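You operate a simulated robot arm through the tools that you are given. There is no shell and no other tool.

You are at the controls of a simulated robot arm. One attempt, no reset.

## Task
Bleed off the gas, reset the relief flag and wipe the oil smear.
Fine: shut the bleed knob straight after; put the pad back. Set down upright: teal pad. What is to be rubbed or washed off counts as gone when no trace of it is left.

The check looks at the end state, three seconds after you hand in, the way a careful person would. Anything else that was tipped, shoved, dropped, spilled or broken makes it a failure.

## Robot
A 7-joint arm with a three-finger gripper, fixed in place. Base frame: the origin is on the floor under the middle of its stand, x ahead of it, y to its left, z up; the work surface is at about z = 180. Units: mm, degrees, N and s.
With the tool pointing down near the work surface it reaches from about 100 to 800 mm from the base axis. Its first joint turns from -166.0 to 166.0 degrees. Payload 2.69 kg.
The tool frame sits at the grasp point between the pads (the TCP): z along the fingers, y along the line on which they close. The tips reach 30 mm beyond it. The gripper opens to 128 mm; its body begins 117 mm behind the TCP.
Orientation is that of the tool frame in the base frame, as [roll, pitch, yaw] about the fixed x, y, z axes, in that order (R = Rz(yaw) Ry(pitch) Rx(roll)). With the fingers straight down and closing along the base's y, the tool's x points along the base's -x, its y along +y and its z along -z.

## Interface
- The arm moves only by the tool arm_command. Its argument "motion" is a list that holds one entry, the list of rows, each a list of 7 numbers: the shift along the tool's x, y, z in mm, then the turn, a rotation vector about the tool's x, y, z in degrees, then the closure, from 0 (fully open) to 1 (shut). In form: [[[tx, ty, tz, wx, wy, wz, grip], ...]]. A call has 1 to 20 rows; each row is the pose to reach, as a shift and turn from the pose commanded when the call began, along the tool's axes at that moment. Rows are played at 5 a second. More than 50 mm and 8.6 degrees between two rows, or a gripper value outside its range, and nothing of the call is played. Where a pose cannot be reached the arm comes as near as it can. A force on the tool above 50 N (or 10 N above the force at the start of the call, whichever is more), or a blocked arm, ends the call early, and 0.2 s more pass. Each finger travels about 127 mm/s and halts on what it meets, pressing with about 44 N; the grip force reading is that of the motor and also rises with nothing between the fingers. The clock runs only during rows and for 0.2 s after the last one: add rows that repeat a pose to give the fingers time. It gives the time, the measured TCP pose, the force on the tool (base axes), the opening and the grip force at its end, in the units of the frame above (readings bear some noise), with the torque about the TCP (base axes, N m) and any sound that the robot's microphone picked up.
- Cameras (640 x 400 px; columns grow to the right, rows downward): "scene" is fixed at [220.5, 499.8, 1709.1]; the picture's right is [-0.80, -0.60, 0.00], its down [-0.32, 0.43, -0.85] and it looks along [0.50, -0.68, -0.53] (base axes); focal length 214 px, centre (320, 200). "wrist" rides on the gripper at [58, 54, -131] in the tool frame; the picture's right is [-0.68, 0.74, 0.00], its down [-0.62, -0.57, -0.55] and it looks along [-0.40, -0.37, 0.84] (tool axes); focal length 234 px, centre (320, 200). There is no depth. A picture from a camera that has moved, and an enlarged one, comes with that camera's place and axes in the base frame and with its lens.
- snapshot(camera): a new picture of that camera. The clock stands still meanwhile.
- raise_lower(by): moves the trunk up (or, below 0, down) by that many mm; the arm rides with it, the base frame stays. It gives what a move gives, with no picture.
- zoom(camera, box): a new picture of the part [left, top, right, bottom] of that camera's present view, enlarged. The clock stands still meanwhile.
- hand_in(): hands the job in; it is judged then, once.

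Nothing tells you positions but the pictures and the camera data. Unless the task says otherwise, let go and move clear before handing in.

The tools are called after "Emit:" as name(argument=value, ...) on one line, values as JSON. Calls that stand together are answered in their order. arm_command: Moves the arm, as the interface text tells. Its arguments: {"type":"object","properties":{"motion":{"type":"array"}},"required":["motion"]} The other tools are called the same way: raise_lower (by) moves the trunk up or down; snapshot (camera) takes a picture; zoom (camera, box) takes an enlarged picture of a part of a camera's view; hand_in () hands the job in.

At the start:

```text
time_s: 0.0
tool_pos: [589.5, -280.7, 1617.7]
tcp_rot: [179.9, 0.0, -179.9]
wrist_force: [-0.2, 0.4, 0.8]
torque: [0.01, 0.02, 0.0]
opening: 127.8
grip_force: 0.0
trunk travel left (down, up): [-175.0, 175.0]
```

scene: 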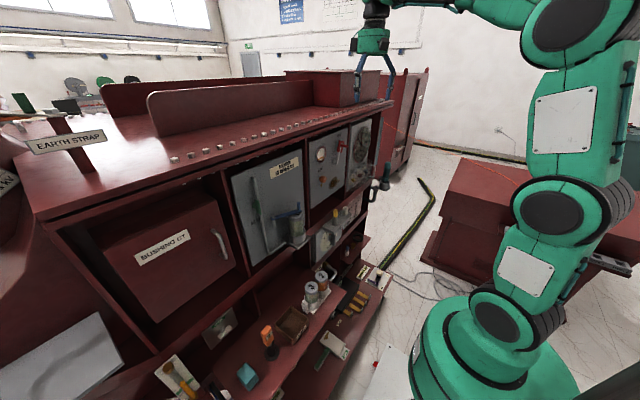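
wrist: 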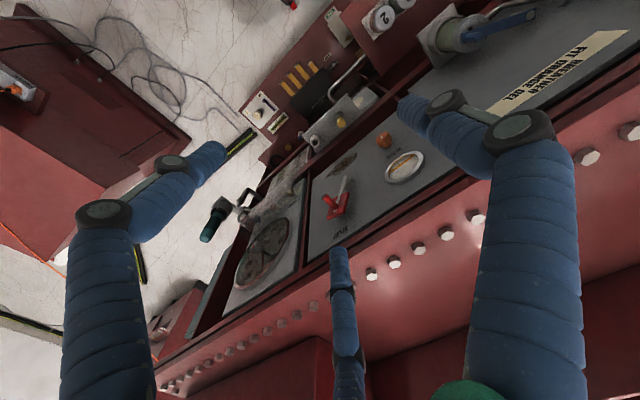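

I see a dark-red transformer cabinet with several compartments, a teal pad on the lower shelf and a gauge panel with a red flag. I'll zoom in on the parts before I move anything.

Emit:
zoom(camera="scene", box=[280, 100, 400, 200])

Emit:
zoom(camera="scene", box=[220, 140, 400, 270])

Emit:
zoom(camera="scene", box=[150, 260, 400, 400])

Emit:
zoom(camera="wrist", box=[200, 40, 480, 300])

```text
4.00 times, centred on (340, 150) of scene
camera zoom: at [220.5, 499.8, 1709.1], right [-0.8, -0.6, 0.0], down [-0.32, 0.43, -0.85], along [0.5, -0.68, -0.53], focal length 858 px, centre (240, 400)
```

zoom: 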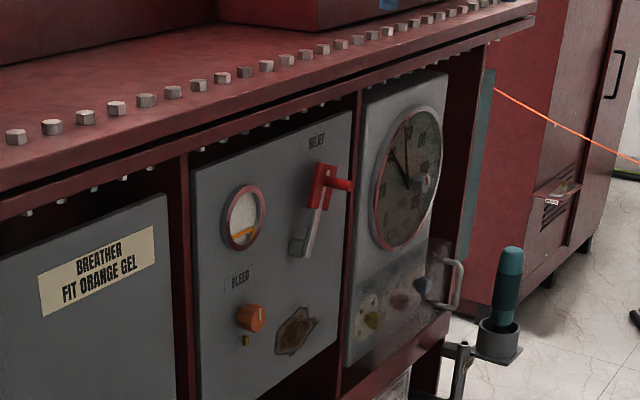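

```text
3.08 times, centred on (310, 205) of scene
camera zoom: at [220.5, 499.8, 1709.1], right [-0.8, -0.6, 0.0], down [-0.32, 0.43, -0.85], along [0.5, -0.68, -0.53], focal length 660 px, centre (351, 185)
```

zoom: 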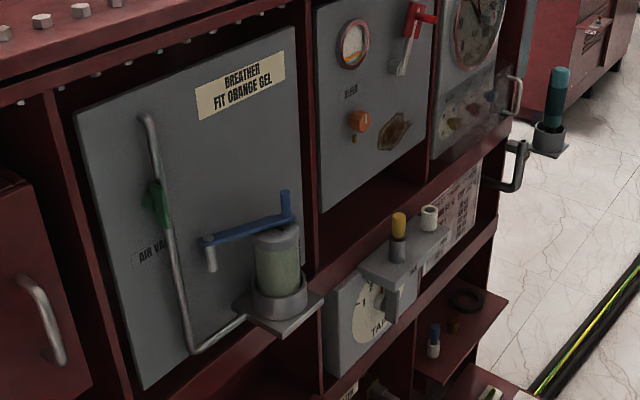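

```text
2.56 times, centred on (275, 330) of scene
camera zoom: at [220.5, 499.8, 1709.1], right [-0.8, -0.6, 0.0], down [-0.32, 0.43, -0.85], along [0.5, -0.68, -0.53], focal length 549 px, centre (435, -133)
```

zoom: 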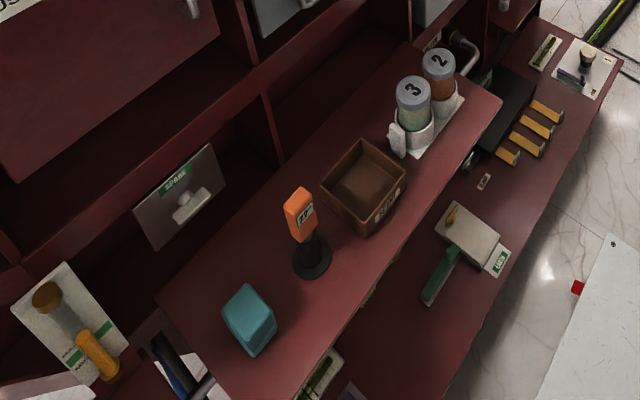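

```text
1.54 times, centred on (340, 170) of wrist
camera zoom: at [531.3, -227.5, 1747.5], right [0.68, 0.74, 0.0], down [0.62, -0.57, 0.55], along [0.4, -0.37, -0.84], focal length 360 px, centre (289, 246)
```

zoom: 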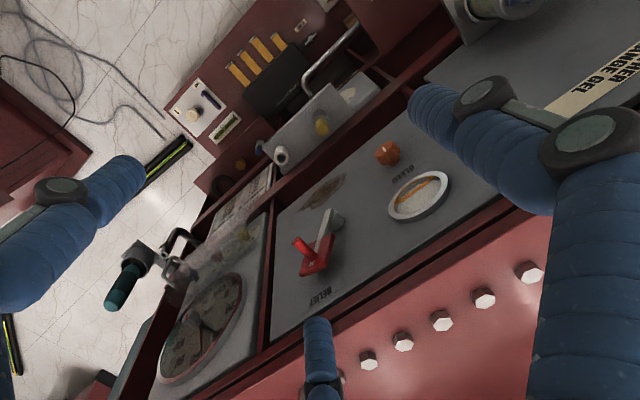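

The bleed knob is at roughly (750, -240, 1245) and the sight glass at (760, -237, 1372). The front panel faces the robot along x, and the pad is on a shelf near (600, 400, ~750). I'll tilt the tool forward and back away a little so the wrist camera can see the panel.

Emit:
arm_command(motion=[[[15, 0, 20, 0, -7.5, 0, 0], [30, 0, 40, 0, -15, 0, 0], [45, 0, 60, 0, -22.5, 0, 0], [60, 0, 80, 0, -30, 0, 0], [75, 0, 100, 0, -37.5, 0, 0], [90, 0, 120, 0, -45, 0, 0], [105, 0, 140, 0, -52.5, 0, 0], [120, 0, 160, 0, -60, 0, 0]]])

Emit:
snapshot(camera="wrist")

Emit:
snapshot(camera="scene")

```text
time_s: 2.0
tool_pos: [508.9, -220.6, 1421.0]
tcp_rot: [174.4, 57.8, -176.7]
wrist_force: [-0.2, 0.7, 0.1]
torque: [0.04, 0.0, 0.04]
opening: 128.0
grip_force: 0.0
trunk travel left (down, up): [-175.0, 175.0]
stopped in row 8: the arm was blocked; the commanded pose is now the measured one
```

```text
taken
camera wrist: at [361.7, -187.6, 1444.7], right [0.26, 0.75, 0.61], down [-0.05, -0.62, 0.78], along [0.96, -0.24, -0.12], focal length 234 px, centre (320, 200)
```

wrist: 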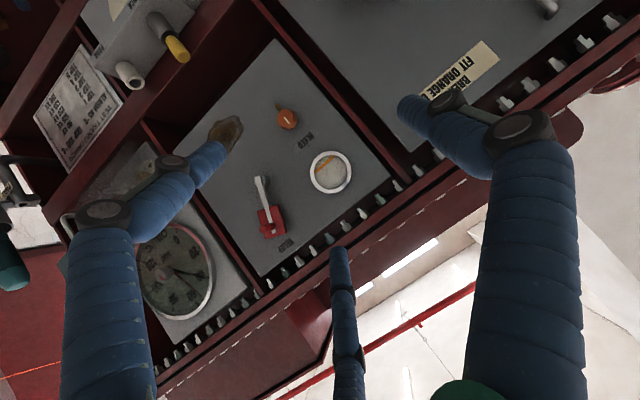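

```text
taken
```

scene: 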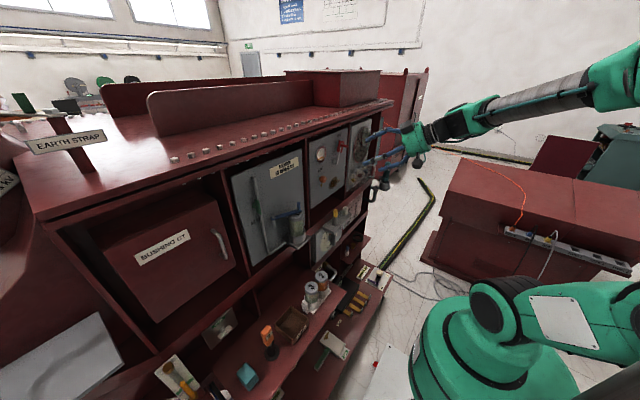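

The arm stopped at a reach limit, with no contact force on the tool. The panel is in clear view now, so I'll zoom in on the knob, sight glass, flag and smear.

Emit:
zoom(camera="wrist", box=[190, 80, 390, 260])

Emit:
zoom(camera="wrist", box=[0, 0, 240, 160])

Emit:
zoom(camera="scene", box=[300, 120, 380, 190])

```text
2.22 times, centred on (290, 170) of wrist
camera zoom: at [361.7, -187.6, 1444.7], right [0.26, 0.75, 0.61], down [-0.05, -0.62, 0.78], along [0.96, -0.24, -0.12], focal length 520 px, centre (387, 267)
```

zoom: 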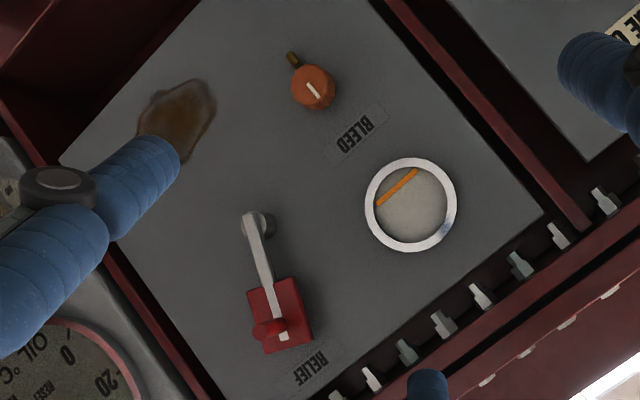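

```text
2.50 times, centred on (120, 80) of wrist
camera zoom: at [361.7, -187.6, 1444.7], right [0.26, 0.75, 0.61], down [-0.05, -0.62, 0.78], along [0.96, -0.24, -0.12], focal length 585 px, centre (820, 500)
```

zoom: 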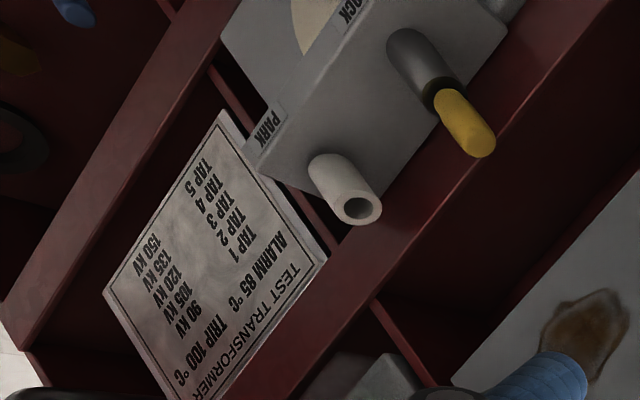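

```text
5.71 times, centred on (340, 155) of scene
camera zoom: at [220.5, 499.8, 1709.1], right [-0.8, -0.6, 0.0], down [-0.32, 0.43, -0.85], along [0.5, -0.68, -0.53], focal length 1226 px, centre (206, 457)
```

zoom: 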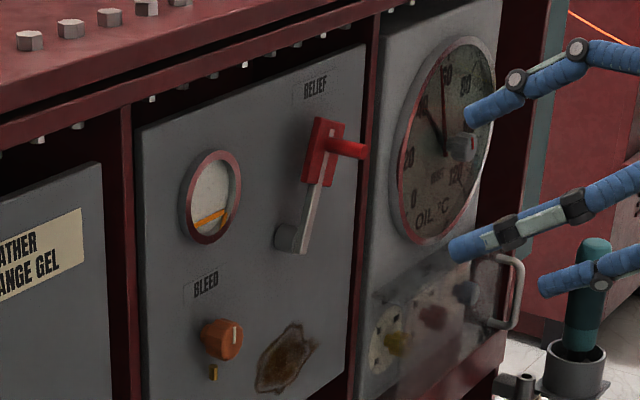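

I want to know how the arm is folded before I choose approach poses, so I'm zooming in on the arm itself.

Emit:
zoom(camera="scene", box=[380, 0, 640, 180])

Emit:
zoom(camera="scene", box=[380, 220, 640, 400])

```text
2.22 times, centred on (510, 90) of scene
camera zoom: at [220.5, 499.8, 1709.1], right [-0.8, -0.6, 0.0], down [-0.32, 0.43, -0.85], along [0.5, -0.68, -0.53], focal length 477 px, centre (-102, 444)
```

zoom: 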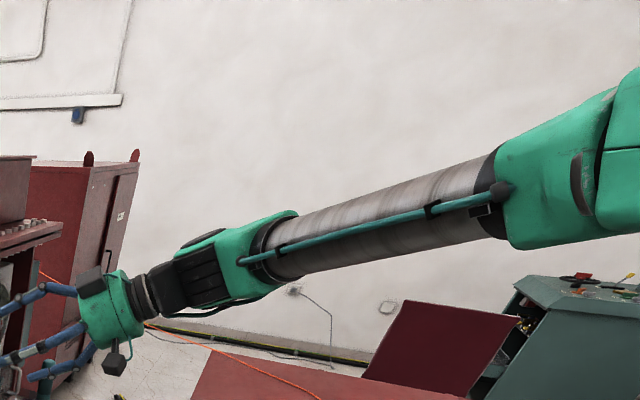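

```text
2.22 times, centred on (510, 310) of scene
camera zoom: at [220.5, 499.8, 1709.1], right [-0.8, -0.6, 0.0], down [-0.32, 0.43, -0.85], along [0.5, -0.68, -0.53], focal length 477 px, centre (-102, -44)
```

zoom: 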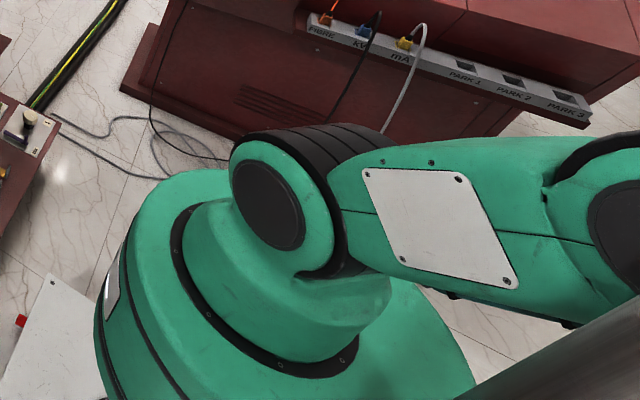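

The arm is folded back a long way, so lowering the trunk will unfold it while it works on the panel. The gripper is at x≈510, well in front of anything that sticks out of the cabinet.

Emit:
raise_lower(by=-150)

Emit:
snapshot(camera="scene")

Emit:
snapshot(camera="wrist")

```text
time_s: 3.8
tool_pos: [508.4, -220.4, 1274.7]
tcp_rot: [174.6, 57.8, -176.6]
wrist_force: [0.7, 0.0, -0.3]
torque: [-0.02, 0.01, -0.01]
opening: 127.9
grip_force: 0.1
trunk travel left (down, up): [-25.0, 325.0]
```

```text
taken
```

scene: 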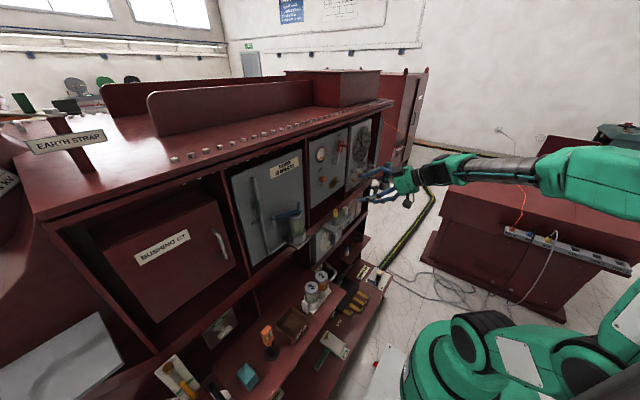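

```text
taken
camera wrist: at [361.3, -187.1, 1295.5], right [0.26, 0.75, 0.61], down [-0.05, -0.62, 0.78], along [0.96, -0.23, -0.12], focal length 234 px, centre (320, 200)
```

wrist: 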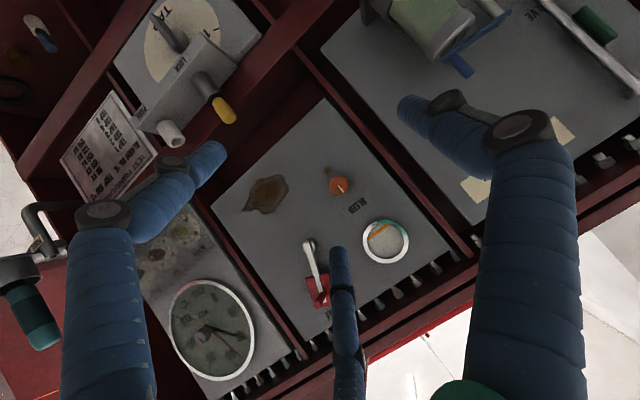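

The panel is well placed in the wrist view now. I'll level the tool so it points straight at the panel, with the fingers closing sideways, about 250 mm in front of the knob.

Emit:
arm_command(motion=[[[5, -4, 1, 1.71, -6.44, -0.11, 0], [10, -8, 1.5, 3.43, -12.9, -0.22, 0], [15, -12, 2, 5.14, -19.3, -0.33, 0], [20, -16, 3, 6.86, -25.8, -0.45, 0], [26, -20, 4, 8.57, -32.2, -0.56, 0], [26, -20, 4, 8.57, -32.2, -0.56, 0]]])

Emit:
snapshot(camera="wrist")

```text
time_s: 5.3
tool_pos: [509.8, -231.0, 1222.8]
tcp_rot: [126.4, 87.4, 127.8]
wrist_force: [-0.3, -0.9, -0.2]
torque: [0.0, -0.05, 0.06]
opening: 127.8
grip_force: 0.1
trunk travel left (down, up): [-25.0, 325.0]
stopped in row 6: the arm was blocked; the commanded pose is now the measured one
```

```text
taken
camera wrist: at [376.8, -178.5, 1168.4], right [0.0, 0.71, 0.7], down [-0.52, -0.6, 0.61], along [0.86, -0.36, 0.37], focal length 234 px, centre (320, 200)
```

wrist: 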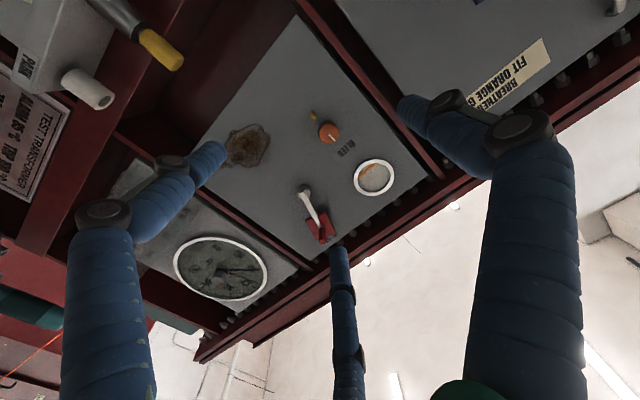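

The tool points almost straight at the panel now, but the arm is near a fold limit when it's this close in. Moving forward should free it, so I'll advance toward the knob, still well short of it.

Emit:
arm_command(motion=[[[-8, -3, 25, 0, 0, 0, 0], [-15, -6, 50, 0, 0, 0, 0], [-23, -9, 75, 0, 0, 0, 0], [-30, -11, 99, 0, 0, 0, 0], [-30, -11, 99, 0, 0, 0, 0]]])

Emit:
snapshot(camera="wrist")

Emit:
snapshot(camera="scene")

```text
time_s: 6.5
tool_pos: [610.0, -243.4, 1250.3]
tcp_rot: [126.2, 87.6, 127.4]
wrist_force: [0.3, 0.3, 0.2]
torque: [0.02, -0.04, 0.03]
opening: 127.9
grip_force: 0.0
trunk travel left (down, up): [-25.0, 325.0]
```

```text
taken
camera wrist: at [476.7, -190.2, 1195.5], right [0.0, 0.71, 0.7], down [-0.52, -0.6, 0.61], along [0.85, -0.37, 0.37], focal length 234 px, centre (320, 200)
```

wrist: 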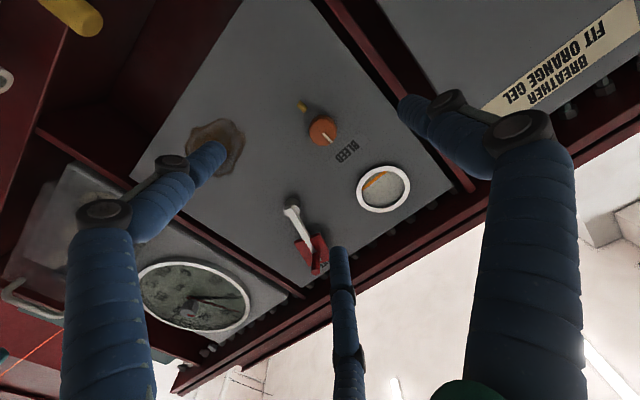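

```text
taken
```

scene: 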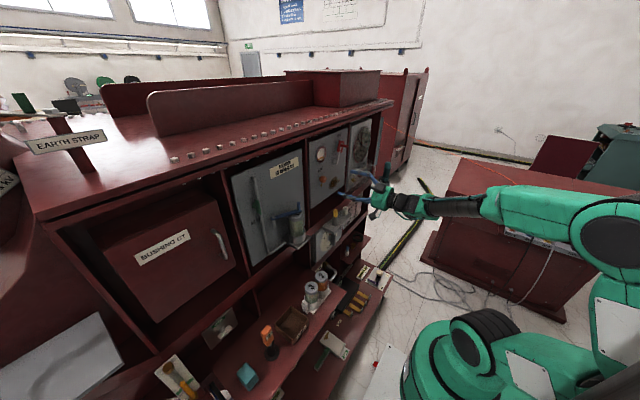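

The arm reached that pose exactly. I'll zoom in to pin down the knob and flag.

Emit:
zoom(camera="wrist", box=[260, 80, 420, 180])

Emit:
zoom(camera="wrist", box=[250, 150, 430, 290])

Emit:
zoom(camera="scene", box=[290, 130, 400, 220])

```text
4.00 times, centred on (340, 130) of wrist
camera zoom: at [476.7, -190.2, 1195.5], right [0.0, 0.71, 0.7], down [-0.52, -0.6, 0.61], along [0.85, -0.37, 0.37], focal length 937 px, centre (240, 480)
```

zoom: 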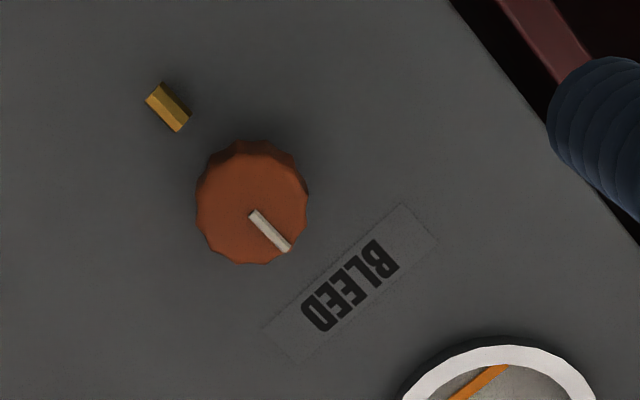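

```text
2.86 times, centred on (340, 220) of wrist
camera zoom: at [476.7, -190.2, 1195.5], right [0.0, 0.71, 0.7], down [-0.52, -0.6, 0.61], along [0.85, -0.37, 0.37], focal length 669 px, centre (263, 143)
```

zoom: 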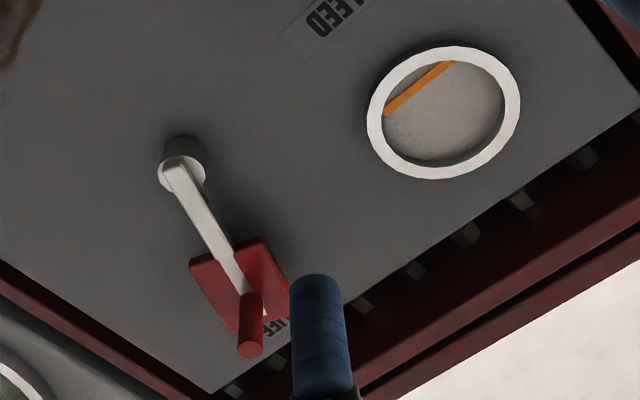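

```text
4.44 times, centred on (345, 175) of scene
camera zoom: at [220.5, 499.8, 1709.1], right [-0.8, -0.6, 0.0], down [-0.32, 0.43, -0.85], along [0.5, -0.68, -0.53], focal length 953 px, centre (209, 311)
```

zoom: 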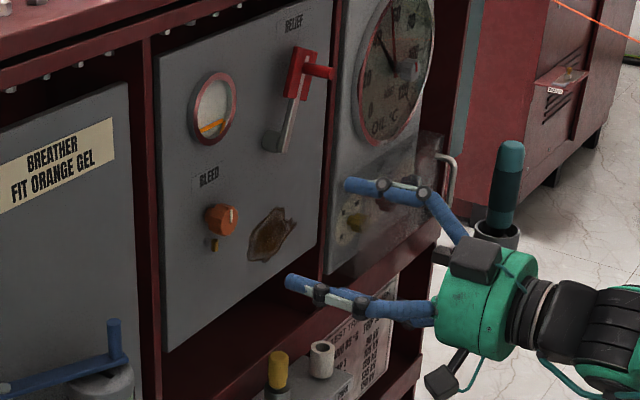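

The knob's face centre is at about (746, -239, 1249), it's about 32 mm across, and the panel surface is at x≈764. I'll partly close the fingers in free space to see where the three tips land.

Emit:
arm_command(motion=[[[0, 0, 0, 0, 0, 0, 0.7], [0, 0, 0, 0, 0, 0, 0.7], [0, 0, 0, 0, 0, 0, 0.7], [0, 0, 0, 0, 0, 0, 0.7]]])

Emit:
snapshot(camera="wrist")

Emit:
zoom(camera="scene", box=[310, 130, 420, 220])

```text
time_s: 7.5
tool_pos: [608.1, -243.5, 1249.4]
tcp_rot: [126.2, 87.6, 127.4]
wrist_force: [-0.1, 0.8, -0.4]
torque: [0.01, 0.02, 0.02]
opening: 38.5
grip_force: 0.1
trunk travel left (down, up): [-25.0, 325.0]
```

```text
taken
camera wrist: at [476.4, -190.0, 1195.5], right [0.0, 0.71, 0.7], down [-0.52, -0.6, 0.61], along [0.85, -0.37, 0.37], focal length 234 px, centre (320, 200)
```

wrist: 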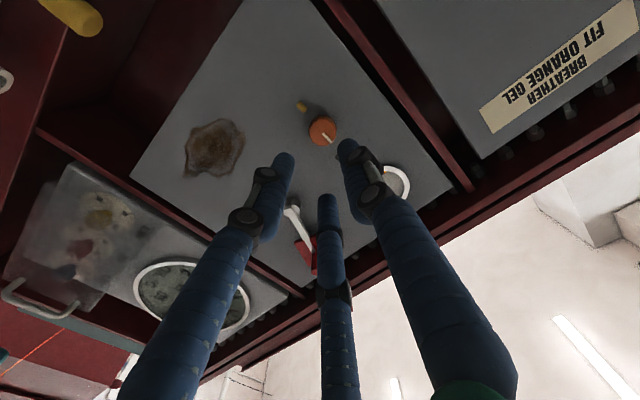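

```text
4.44 times, centred on (365, 175) of scene
camera zoom: at [220.5, 499.8, 1709.1], right [-0.8, -0.6, 0.0], down [-0.32, 0.43, -0.85], along [0.5, -0.68, -0.53], focal length 953 px, centre (120, 311)
```

zoom: 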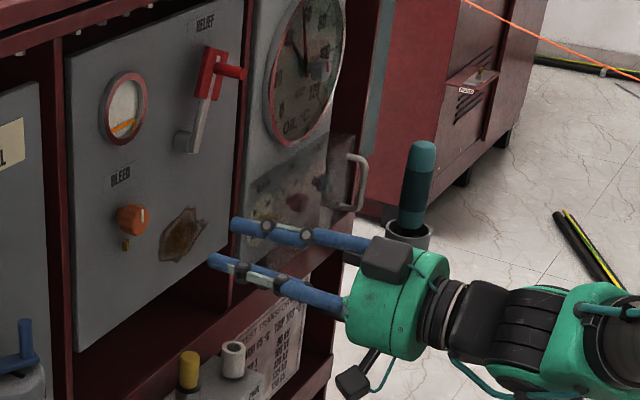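

The two lower fingers are spread apart with the thumb opposite them. I'll close fully once in free air to see how narrow the pinch gets.

Emit:
zoom(camera="wrist", box=[220, 100, 440, 260])

Emit:
arm_command(motion=[[[0, 0, 0, 0, 0, 0, 1], [0, 0, 0, 0, 0, 0, 1], [0, 0, 0, 0, 0, 0, 1]]])

Emit:
zoom(camera="wrist", box=[220, 100, 440, 260])

```text
2.50 times, centred on (330, 180) of wrist
camera zoom: at [476.4, -190.0, 1195.5], right [0.0, 0.71, 0.7], down [-0.52, -0.6, 0.61], along [0.85, -0.37, 0.37], focal length 585 px, centre (295, 250)
```

zoom: 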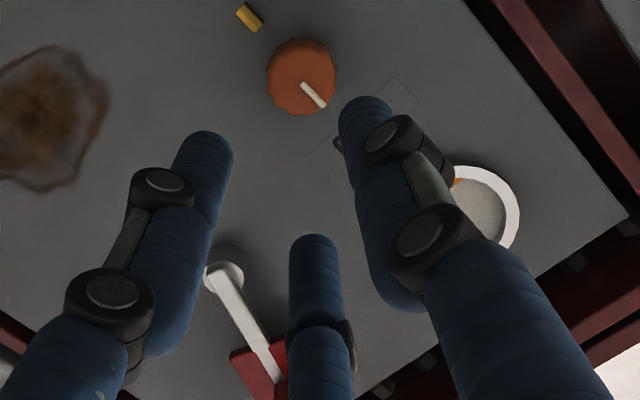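

```text
time_s: 8.3
tool_pos: [609.0, -243.4, 1250.4]
tcp_rot: [126.2, 87.6, 127.3]
wrist_force: [-0.4, 0.1, -0.3]
torque: [-0.04, 0.0, 0.01]
opening: 2.1
grip_force: 31.8
trunk travel left (down, up): [-25.0, 325.0]
```

```text
2.50 times, centred on (330, 180) of wrist
camera zoom: at [476.4, -190.0, 1195.5], right [0.0, 0.71, 0.7], down [-0.52, -0.6, 0.61], along [0.85, -0.37, 0.37], focal length 585 px, centre (295, 250)
```

zoom: 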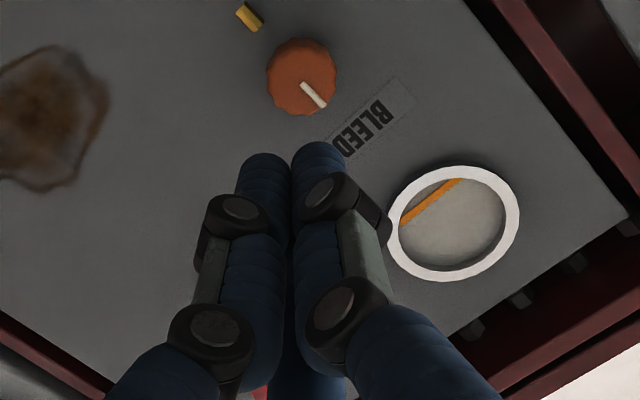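

All three fingers close radially, like a three-jaw chuck, which suits the round knob. I'll open to about 60 mm, square the tool up and stop with the tips just short of the knob to check the centring.

Emit:
arm_command(motion=[[[0, 1, 5, 0.3, -0.4, -0.5, 0.53], [0.1, 2, 25, 0.6, -0.7, -1, 0.53], [0.2, 3, 50, 0.9, -1.1, -1.4, 0.53], [0.2, 3.3, 76, 1.2, -1.44, -1.92, 0.53], [0.2, 3.3, 76, 1.2, -1.44, -1.92, 0.53]]])

Emit:
snapshot(camera="wrist")

Emit:
zoom(camera="scene", box=[290, 130, 400, 220])

```text
time_s: 9.6
tool_pos: [684.9, -240.8, 1249.2]
tcp_rot: [-50.8, 89.9, -51.1]
wrist_force: [-0.5, -0.2, -0.3]
torque: [-0.03, -0.02, -0.01]
opening: 60.4
grip_force: 0.0
trunk travel left (down, up): [-25.0, 325.0]
```

```text
taken
camera wrist: at [554.0, -186.4, 1190.0], right [0.0, 0.74, 0.68], down [-0.55, -0.56, 0.62], along [0.84, -0.37, 0.4], focal length 234 px, centre (320, 200)
```

wrist: 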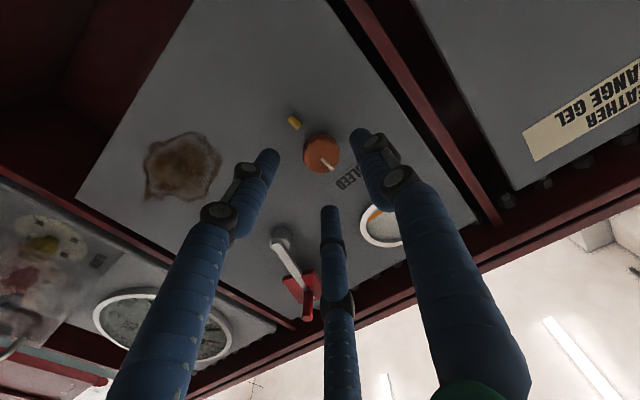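

```text
4.44 times, centred on (345, 175) of scene
camera zoom: at [220.5, 499.8, 1709.1], right [-0.8, -0.6, 0.0], down [-0.32, 0.43, -0.85], along [0.5, -0.68, -0.53], focal length 953 px, centre (209, 311)
```

zoom: 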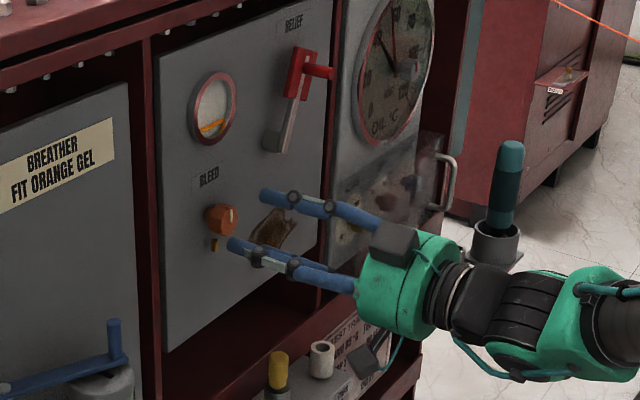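

Emit:
zoom(camera="wrist", box=[250, 100, 400, 220])

```text
3.33 times, centred on (325, 160) of wrist
camera zoom: at [554.0, -186.4, 1190.0], right [0.0, 0.74, 0.68], down [-0.55, -0.56, 0.62], along [0.84, -0.37, 0.4], focal length 781 px, centre (303, 333)
```

zoom: 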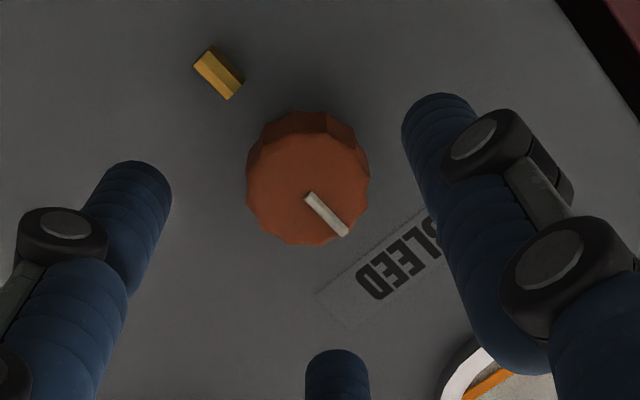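

The knob is centred between the fingers to within about 1 mm. I'll move in so the tips surround it without touching the panel, then grip.

Emit:
arm_command(motion=[[[0, 0.5, 15, 0, 0, 0, 0.53], [0, 1, 30, 0, 0, 0, 0.53], [0, 1, 42, 0, 0, 0, 0.53], [0, 1, 42, 0, 0, 0, 0.53]]])

Emit:
arm_command(motion=[[[0, 0, 0, 0, 0, 0, 0.7], [0, 0, 0, 0, 0, 0, 0.9], [0, 0, 0, 0, 0, 0, 0.9], [0, 0, 0, 0, 0, 0, 0.9]]])

Emit:
snapshot(camera="wrist")

Emit:
zoom(camera="scene", box=[290, 130, 400, 220])

```text
time_s: 10.6
tool_pos: [726.6, -239.8, 1250.6]
tcp_rot: [-64.0, 90.0, -64.1]
wrist_force: [1.1, -0.4, -0.6]
torque: [-0.01, -0.01, -0.02]
opening: 60.3
grip_force: 0.0
trunk travel left (down, up): [-25.0, 325.0]
```

```text
time_s: 11.6
tool_pos: [726.0, -239.2, 1250.4]
tcp_rot: [136.5, 89.8, 136.5]
wrist_force: [1.0, -6.0, -3.4]
torque: [-0.02, 0.15, -0.23]
opening: 30.9
grip_force: 44.7
trunk travel left (down, up): [-25.0, 325.0]
```

```text
taken
camera wrist: at [595.8, -185.6, 1191.1], right [0.0, 0.74, 0.68], down [-0.55, -0.56, 0.62], along [0.84, -0.37, 0.4], focal length 234 px, centre (320, 200)
```

wrist: 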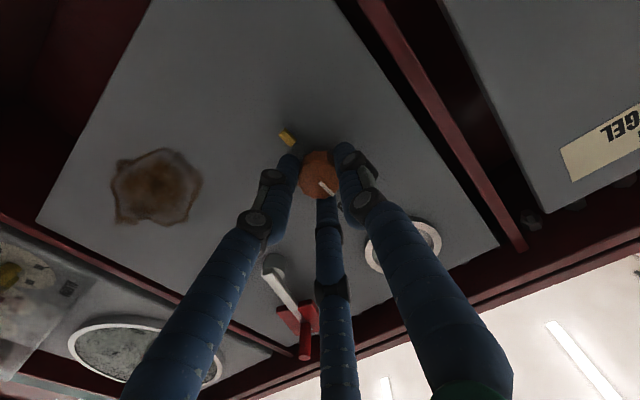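

```text
4.44 times, centred on (345, 175) of scene
camera zoom: at [220.5, 499.8, 1709.1], right [-0.8, -0.6, 0.0], down [-0.32, 0.43, -0.85], along [0.5, -0.68, -0.53], focal length 953 px, centre (209, 311)
```

zoom: 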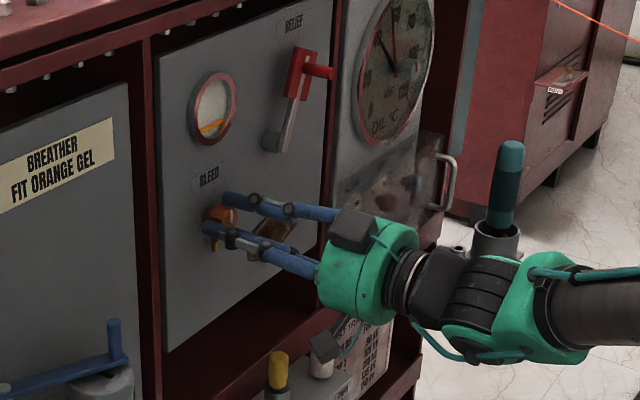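

The knob is gripped with a 31 mm opening and low side forces. I'll try a small anticlockwise turn first, watching the torque to find which way it opens.

Emit:
arm_command(motion=[[[0, 0, 0, 0, 0, -4, 0.9], [0, 0, 0, 0, 0, -8, 0.9], [0, 0, 0, 0, 0, -12, 0.9], [0, 0, 0, 0, 0, -15, 0.9]]])

Emit:
zoom(camera="wrist", box=[250, 100, 450, 280])

```text
time_s: 12.6
tool_pos: [725.8, -240.2, 1249.5]
tcp_rot: [-89.9, 75.0, -90.0]
wrist_force: [6.5, -18.4, -0.2]
torque: [0.02, -0.17, -0.88]
opening: 31.3
grip_force: 45.3
trunk travel left (down, up): [-25.0, 325.0]
```

```text
2.22 times, centred on (350, 190) of wrist
camera zoom: at [595.9, -202.4, 1178.8], right [0.0, 0.89, 0.46], down [-0.55, -0.39, 0.74], along [0.84, -0.26, 0.49], focal length 520 px, centre (253, 222)
```

zoom: 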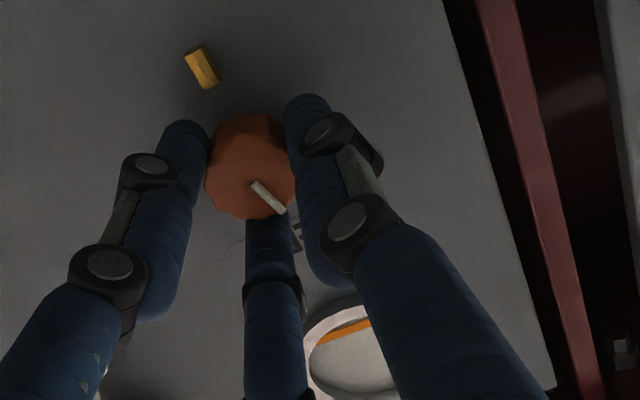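

The knob turns freely with the tool and barely resists. I'll keep opening it anticlockwise in steps, listening for gas and watching the sight glass.

Emit:
arm_command(motion=[[[0.2, -0.5, 0, 0, 0, -5, 0.9], [0.3, -1, 0, 0, 0, -10, 0.9], [0.3, -1, 0, 0, 0, -15, 0.9], [0.3, -1, 0, 0, 0, -20, 0.9]]])

Emit:
zoom(camera="scene", box=[290, 130, 370, 200])

Emit:
zoom(camera="wrist", box=[250, 100, 450, 280])

```text
time_s: 13.6
tool_pos: [725.8, -239.1, 1248.3]
tcp_rot: [-90.0, 55.0, -90.1]
wrist_force: [1.3, -18.0, 1.5]
torque: [0.01, -0.2, -0.53]
opening: 31.0
grip_force: 44.8
trunk travel left (down, up): [-25.0, 325.0]
```

```text
5.71 times, centred on (330, 165) of scene
camera zoom: at [220.5, 499.8, 1709.1], right [-0.8, -0.6, 0.0], down [-0.32, 0.43, -0.85], along [0.5, -0.68, -0.53], focal length 1226 px, centre (263, 400)
```

zoom: 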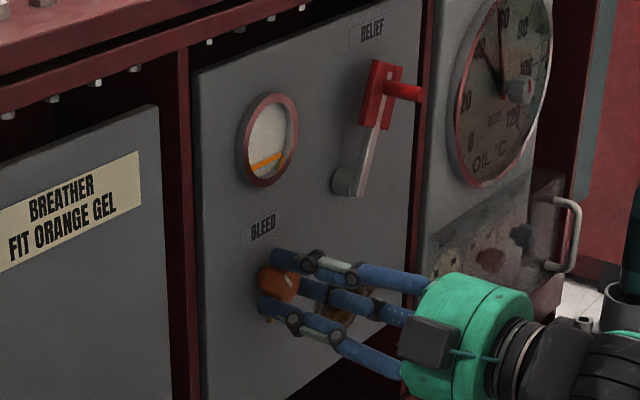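

```text
2.22 times, centred on (350, 190) of wrist
camera zoom: at [595.8, -228.9, 1170.4], right [0.0, 0.99, 0.13], down [-0.55, -0.11, 0.83], along [0.84, -0.07, 0.54], focal length 520 px, centre (253, 222)
```

zoom: 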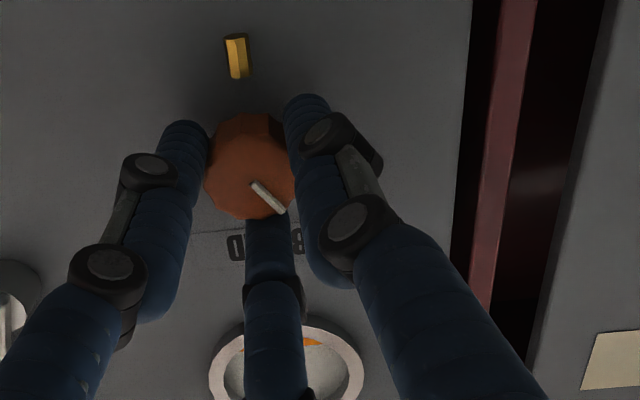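

It's 35° open with no change in the glass yet. I'll keep turning, up to about 60°, while the thumb stays clear of the brass spout.

Emit:
arm_command(motion=[[[0, -0.4, 0, 0, 0, -6, 0.9], [0, -0.8, 0, 0, 0, -12, 0.9], [0, -0.8, 0, 0, 0, -18, 0.9], [0, -0.8, 0, 0, 0, -25, 0.9]]])

Emit:
zoom(camera="scene", box=[290, 130, 370, 200])

Emit:
zoom(camera="wrist", box=[250, 80, 450, 260])

```text
time_s: 14.2
tool_pos: [724.5, -241.1, 1249.8]
tcp_rot: [-92.6, 44.0, -90.9]
wrist_force: [26.0, 8.0, -5.3]
torque: [-0.01, -0.2, 0.57]
opening: 31.2
grip_force: 45.6
out of reach, approached as far as the arm can: row 2, 3
trunk travel left (down, up): [-25.0, 325.0]
stopped in row 3: the force on the tool passed its limit at 64 N (the readings are from after the stop); the commanded pose is now the measured one
```

```text
5.71 times, centred on (330, 165) of scene
camera zoom: at [220.5, 499.8, 1709.1], right [-0.8, -0.6, 0.0], down [-0.32, 0.43, -0.85], along [0.5, -0.68, -0.53], focal length 1226 px, centre (263, 400)
```

zoom: 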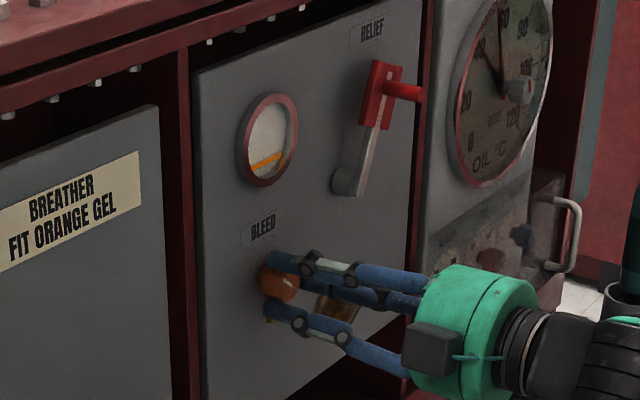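

```text
2.22 times, centred on (350, 170) of wrist
camera zoom: at [591.2, -247.6, 1175.6], right [-0.02, 1.0, -0.06], down [-0.52, 0.04, 0.85], along [0.85, 0.05, 0.52], focal length 520 px, centre (253, 267)
```

zoom: 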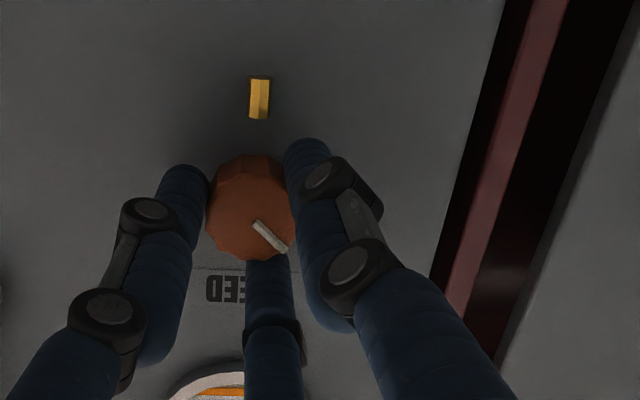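

The wrist ran out of roll at about 46° of opening, and the glass hasn't changed. I'll let go, back off, roll the wrist the other way and regrip to turn further.

Emit:
arm_command(motion=[[[0, 0, 0, 0, 0, 0, 0.53], [0, 0, 0, 0, 0, 0, 0.53], [0, 0, 0, 0, 0, 0, 0.53], [0, 1, -14, 0.6, -0.2, 2, 0.53], [0, 2, -28, 1.2, -0.5, 4, 0.53], [0, 3, -42, 1.94, -0.74, 6, 0.53], [0, 3, -42, 1.94, -0.74, 6, 0.53]]])

Emit:
zoom(camera="wrist", box=[220, 60, 420, 240])

Emit:
zoom(camera="scene", box=[290, 130, 370, 200])

```text
time_s: 15.8
tool_pos: [680.2, -241.2, 1252.3]
tcp_rot: [-89.7, 50.0, -89.8]
wrist_force: [-0.7, 0.5, 0.2]
torque: [-0.02, 0.03, 0.03]
opening: 60.1
grip_force: 0.0
trunk travel left (down, up): [-25.0, 325.0]
```

```text
2.22 times, centred on (320, 150) of wrist
camera zoom: at [550.7, -237.5, 1171.6], right [0.0, 1.0, 0.05], down [-0.55, -0.04, 0.83], along [0.84, -0.02, 0.55], focal length 520 px, centre (320, 311)
```

zoom: 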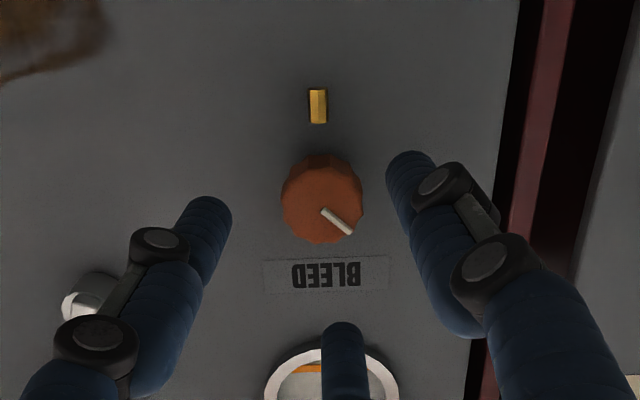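

```text
5.71 times, centred on (330, 165) of scene
camera zoom: at [220.5, 499.8, 1709.1], right [-0.8, -0.6, 0.0], down [-0.32, 0.43, -0.85], along [0.5, -0.68, -0.53], focal length 1226 px, centre (263, 400)
```

zoom: 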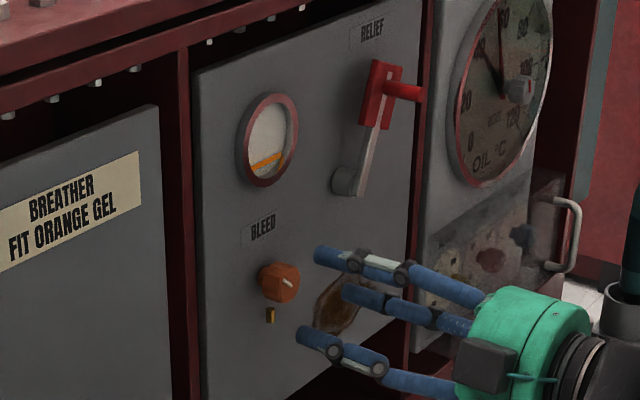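

The knob stays where I left it, 46° open, with the glass unchanged. I'll roll the wrist clockwise in free space, clear of the knob, for a fresh grip.

Emit:
arm_command(motion=[[[0, 1, 0, 0, 0, 8.2, 0.53], [-0.1, 2, 0, 0, 0, 16.4, 0.53], [-0.3, 2.7, 0, 0, 0, 24.6, 0.53], [-0.3, 2.7, 0, 0, 0, 32.8, 0.53], [-0.3, 2.7, 0, 0, 0, 41, 0.53], [-0.3, 2.7, 0, 0, 0, 49.2, 0.53], [-0.3, 2.7, 0, 0, 0, 57.4, 0.53], [-0.3, 2.7, 0, 0, 0, 65.6, 0.53], [-0.3, 2.7, 0, 0, 0, 73.8, 0.53], [-0.3, 2.7, 0, 0, 0, 82, 0.53]]])

Emit:
snapshot(camera="scene")

```text
time_s: 18.0
tool_pos: [678.4, -239.6, 1250.5]
tcp_rot: [89.9, 47.9, 89.9]
wrist_force: [0.1, 1.1, -0.4]
torque: [0.0, -0.01, -0.02]
opening: 60.5
grip_force: 0.0
trunk travel left (down, up): [-25.0, 325.0]
```

```text
taken
```

scene: 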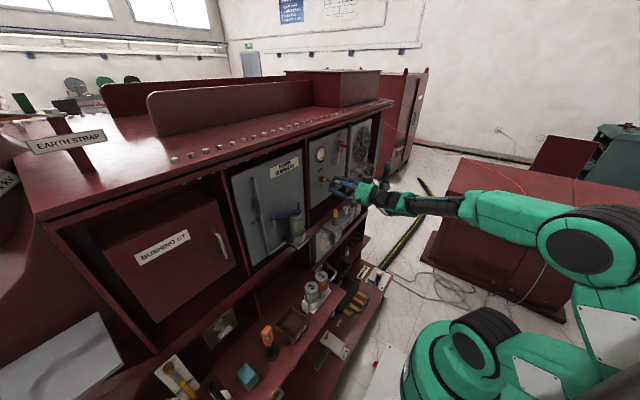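

Emit:
arm_command(motion=[[[0, 0, 0, 0, 0, 8.2, 0.53], [0, 0, 0, 0, 0, 16.4, 0.53], [0, 0, 0, 0, 0, 24.6, 0.53], [0, 0, 0, 0, 0, 32.8, 0.53], [0, 0, 0, 0, 0, 41, 0.53], [0, 0, 0, 0, 0, 49.2, 0.53], [0, 0, 0, 0, 0, 57.4, 0.53], [0, 0, 0, 0, 0, 65.6, 0.53], [0, 0, 0, 0, 0, 73.8, 0.53], [0, 0, 0, 0, 0, 82, 0.53], [0, 0, 0, 0, 0, 82, 0.53]]])

Emit:
snapshot(camera="wrist")

```text
time_s: 20.4
tool_pos: [678.9, -238.4, 1250.6]
tcp_rot: [89.9, -34.1, 90.1]
wrist_force: [0.1, -1.3, 0.3]
torque: [-0.02, -0.01, 0.0]
opening: 60.2
grip_force: 0.1
trunk travel left (down, up): [-25.0, 325.0]
```

```text
taken
camera wrist: at [548.7, -220.2, 1327.3], right [0.0, -0.97, 0.23], down [-0.55, -0.19, -0.81], along [0.84, -0.13, -0.53], focal length 234 px, centre (320, 200)
```

wrist: 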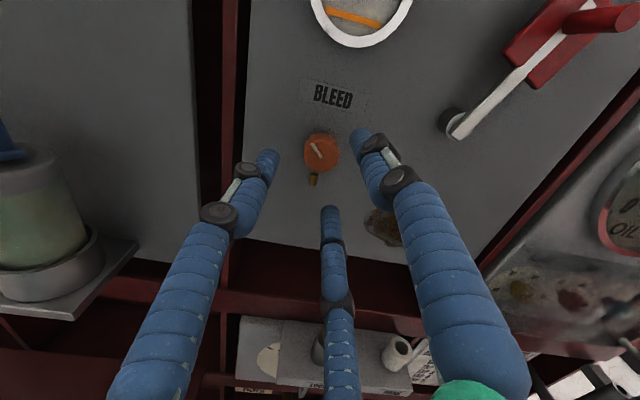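

The wrist camera is above the hand now and gives an upright view. I'll check the centring and then move in.

Emit:
zoom(camera="wrist", box=[250, 80, 410, 220])

Emit:
zoom(camera="wrist", box=[400, 0, 640, 160])

```text
2.86 times, centred on (330, 150) of wrist
camera zoom: at [548.7, -220.2, 1327.3], right [0.0, -0.97, 0.23], down [-0.55, -0.19, -0.81], along [0.84, -0.13, -0.53], focal length 669 px, centre (291, 343)
```

zoom: 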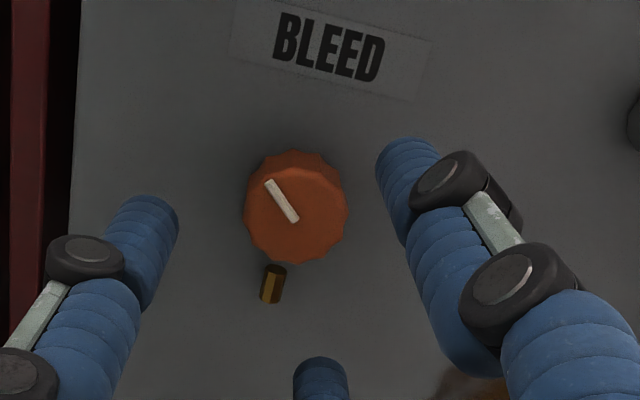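

```text
2.50 times, centred on (520, 80) of wrist
camera zoom: at [548.7, -220.2, 1327.3], right [0.0, -0.97, 0.23], down [-0.55, -0.19, -0.81], along [0.84, -0.13, -0.53], focal length 585 px, centre (-180, 500)
```

zoom: 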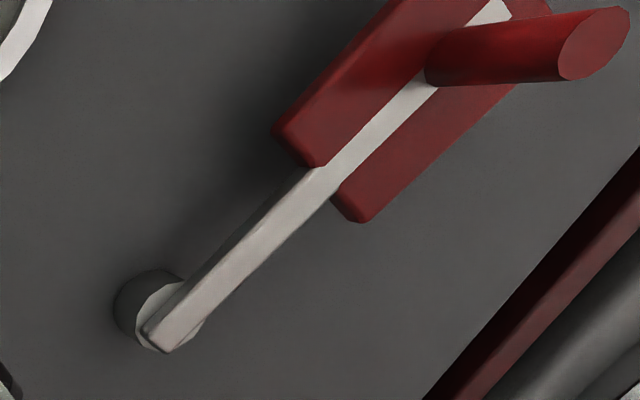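

The knob centre is at about (748, -240, 1250). I'll nudge 2 mm sideways and 5° of roll to clear the spout, then advance and grip.

Emit:
arm_command(motion=[[[-1, 0.6, 5, 0, 0, -3, 0.53], [-1.7, 1.1, 18, 0, 0, -5, 0.53], [-1.7, 1.1, 33, 0, 0, -5, 0.53], [-1.7, 1.1, 47, 0, 0, -5, 0.53], [-1.7, 1.1, 47, 0, 0, -5, 0.53]]])

Emit:
arm_command(motion=[[[0, 0, 0, 0, 0, 0, 0.7], [0, 0, 0, 0, 0, 0, 0.9], [0, 0, 0, 0, 0, 0, 0.9]]])

Emit:
zoom(camera="wrist", box=[220, 0, 420, 220])

```text
time_s: 21.6
tool_pos: [727.1, -240.5, 1252.6]
tcp_rot: [89.9, -29.0, 90.2]
wrist_force: [0.5, -0.8, -1.2]
torque: [0.02, -0.01, 0.02]
opening: 60.2
grip_force: 0.0
trunk travel left (down, up): [-25.0, 325.0]
```

```text
time_s: 22.4
tool_pos: [726.0, -241.4, 1249.9]
tcp_rot: [90.1, -29.1, 90.0]
wrist_force: [-1.2, -3.5, -12.3]
torque: [0.0, 0.42, -0.19]
opening: 30.8
grip_force: 44.9
trunk travel left (down, up): [-25.0, 325.0]
```

```text
1.82 times, centred on (320, 110) of wrist
camera zoom: at [596.4, -215.1, 1325.1], right [0.0, -0.95, 0.32], down [-0.55, -0.26, -0.79], along [0.84, -0.17, -0.52], focal length 426 px, centre (320, 364)
```

zoom: 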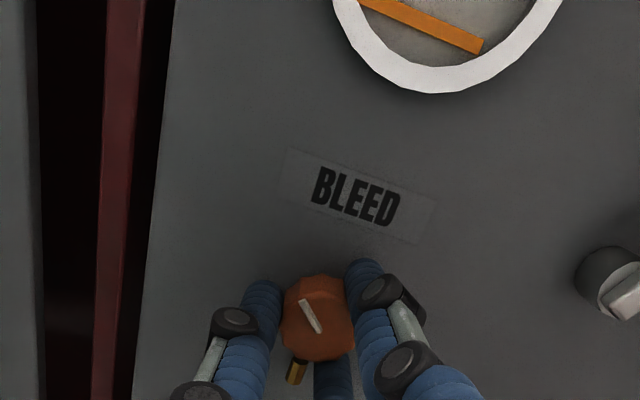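

The knob is gripped again, and I can see the float in the sight glass. I'll turn further open in steps and check the glass after each.

Emit:
arm_command(motion=[[[0, 0, 0, 0, 0, -6, 0.9], [0, 0, 0, 0, 0, -12, 0.9], [0, 0, 0, 0, 0, -18, 0.9], [0, 0, 0, 0, 0, -24, 0.9]]])

Emit:
zoom(camera="wrist", box=[220, 0, 420, 220])

Emit:
zoom(camera="scene", box=[290, 130, 370, 200])

```text
time_s: 23.4
tool_pos: [725.4, -239.4, 1249.5]
tcp_rot: [90.0, -5.0, 90.0]
wrist_force: [-13.3, 1.6, -20.2]
torque: [0.05, 0.32, 0.12]
opening: 30.8
grip_force: 45.2
trunk travel left (down, up): [-25.0, 325.0]
```

```text
1.82 times, centred on (320, 110) of wrist
camera zoom: at [596.3, -186.5, 1308.1], right [0.0, -0.74, 0.68], down [-0.55, -0.57, -0.62], along [0.84, -0.37, -0.4], focal length 426 px, centre (320, 364)
```

zoom: 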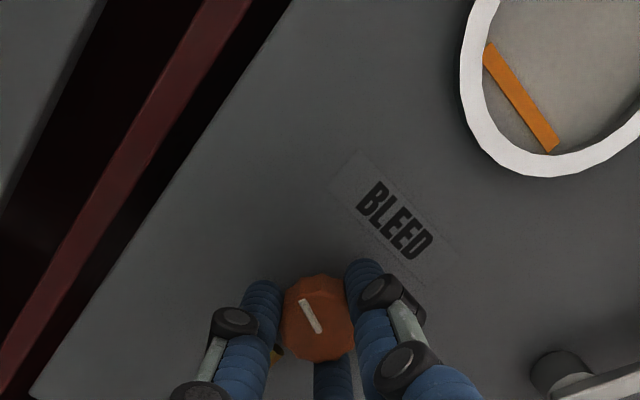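

```text
5.71 times, centred on (330, 165) of scene
camera zoom: at [220.5, 499.8, 1709.1], right [-0.8, -0.6, 0.0], down [-0.32, 0.43, -0.85], along [0.5, -0.68, -0.53], focal length 1226 px, centre (263, 400)
```

zoom: 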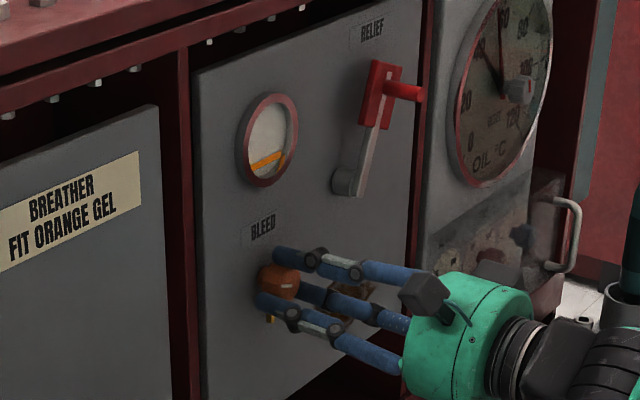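

The knob is at about 70° and the float hasn't moved yet. I'll keep turning.

Emit:
arm_command(motion=[[[0, 0, 0, 0, 0, -5, 0.9], [0, 0, 0, 0, 0, -10, 0.9], [0, 0, 0, 0, 0, -15, 0.9], [0, 0, 0, 0, 0, -20, 0.9]]])

Emit:
zoom(camera="wrist", box=[220, 0, 420, 220])

Emit:
zoom(camera="scene", box=[290, 130, 370, 200])

```text
time_s: 24.4
tool_pos: [726.5, -240.3, 1250.7]
tcp_rot: [90.1, 15.1, 90.1]
wrist_force: [-15.3, 9.6, -21.9]
torque: [-0.01, 0.56, 0.51]
opening: 30.8
grip_force: 45.0
trunk travel left (down, up): [-25.0, 325.0]
```

```text
1.82 times, centred on (320, 110) of wrist
camera zoom: at [596.2, -169.7, 1286.1], right [0.0, -0.46, 0.89], down [-0.55, -0.74, -0.39], along [0.84, -0.49, -0.25], focal length 426 px, centre (320, 364)
```

zoom: 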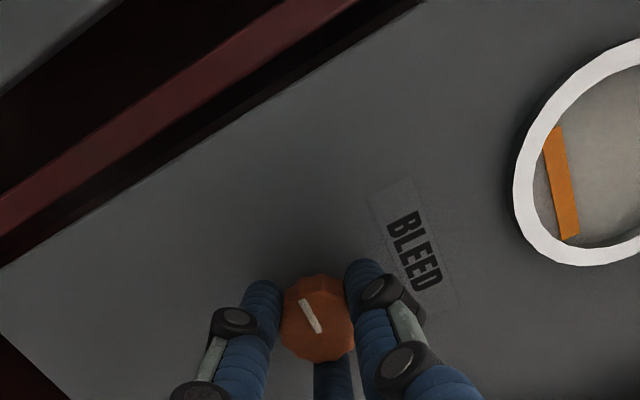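

```text
5.71 times, centred on (330, 165) of scene
camera zoom: at [220.5, 499.8, 1709.1], right [-0.8, -0.6, 0.0], down [-0.32, 0.43, -0.85], along [0.5, -0.68, -0.53], focal length 1226 px, centre (263, 400)
```

zoom: 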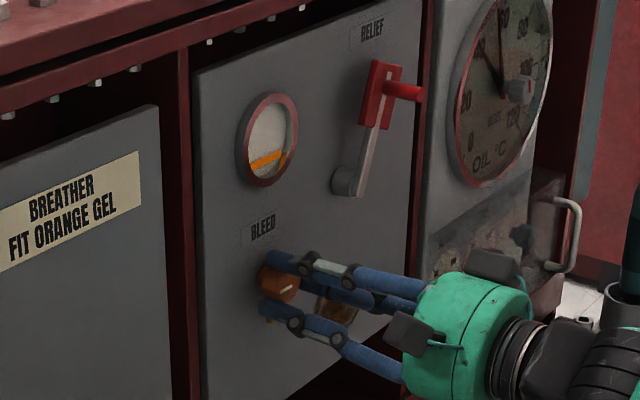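

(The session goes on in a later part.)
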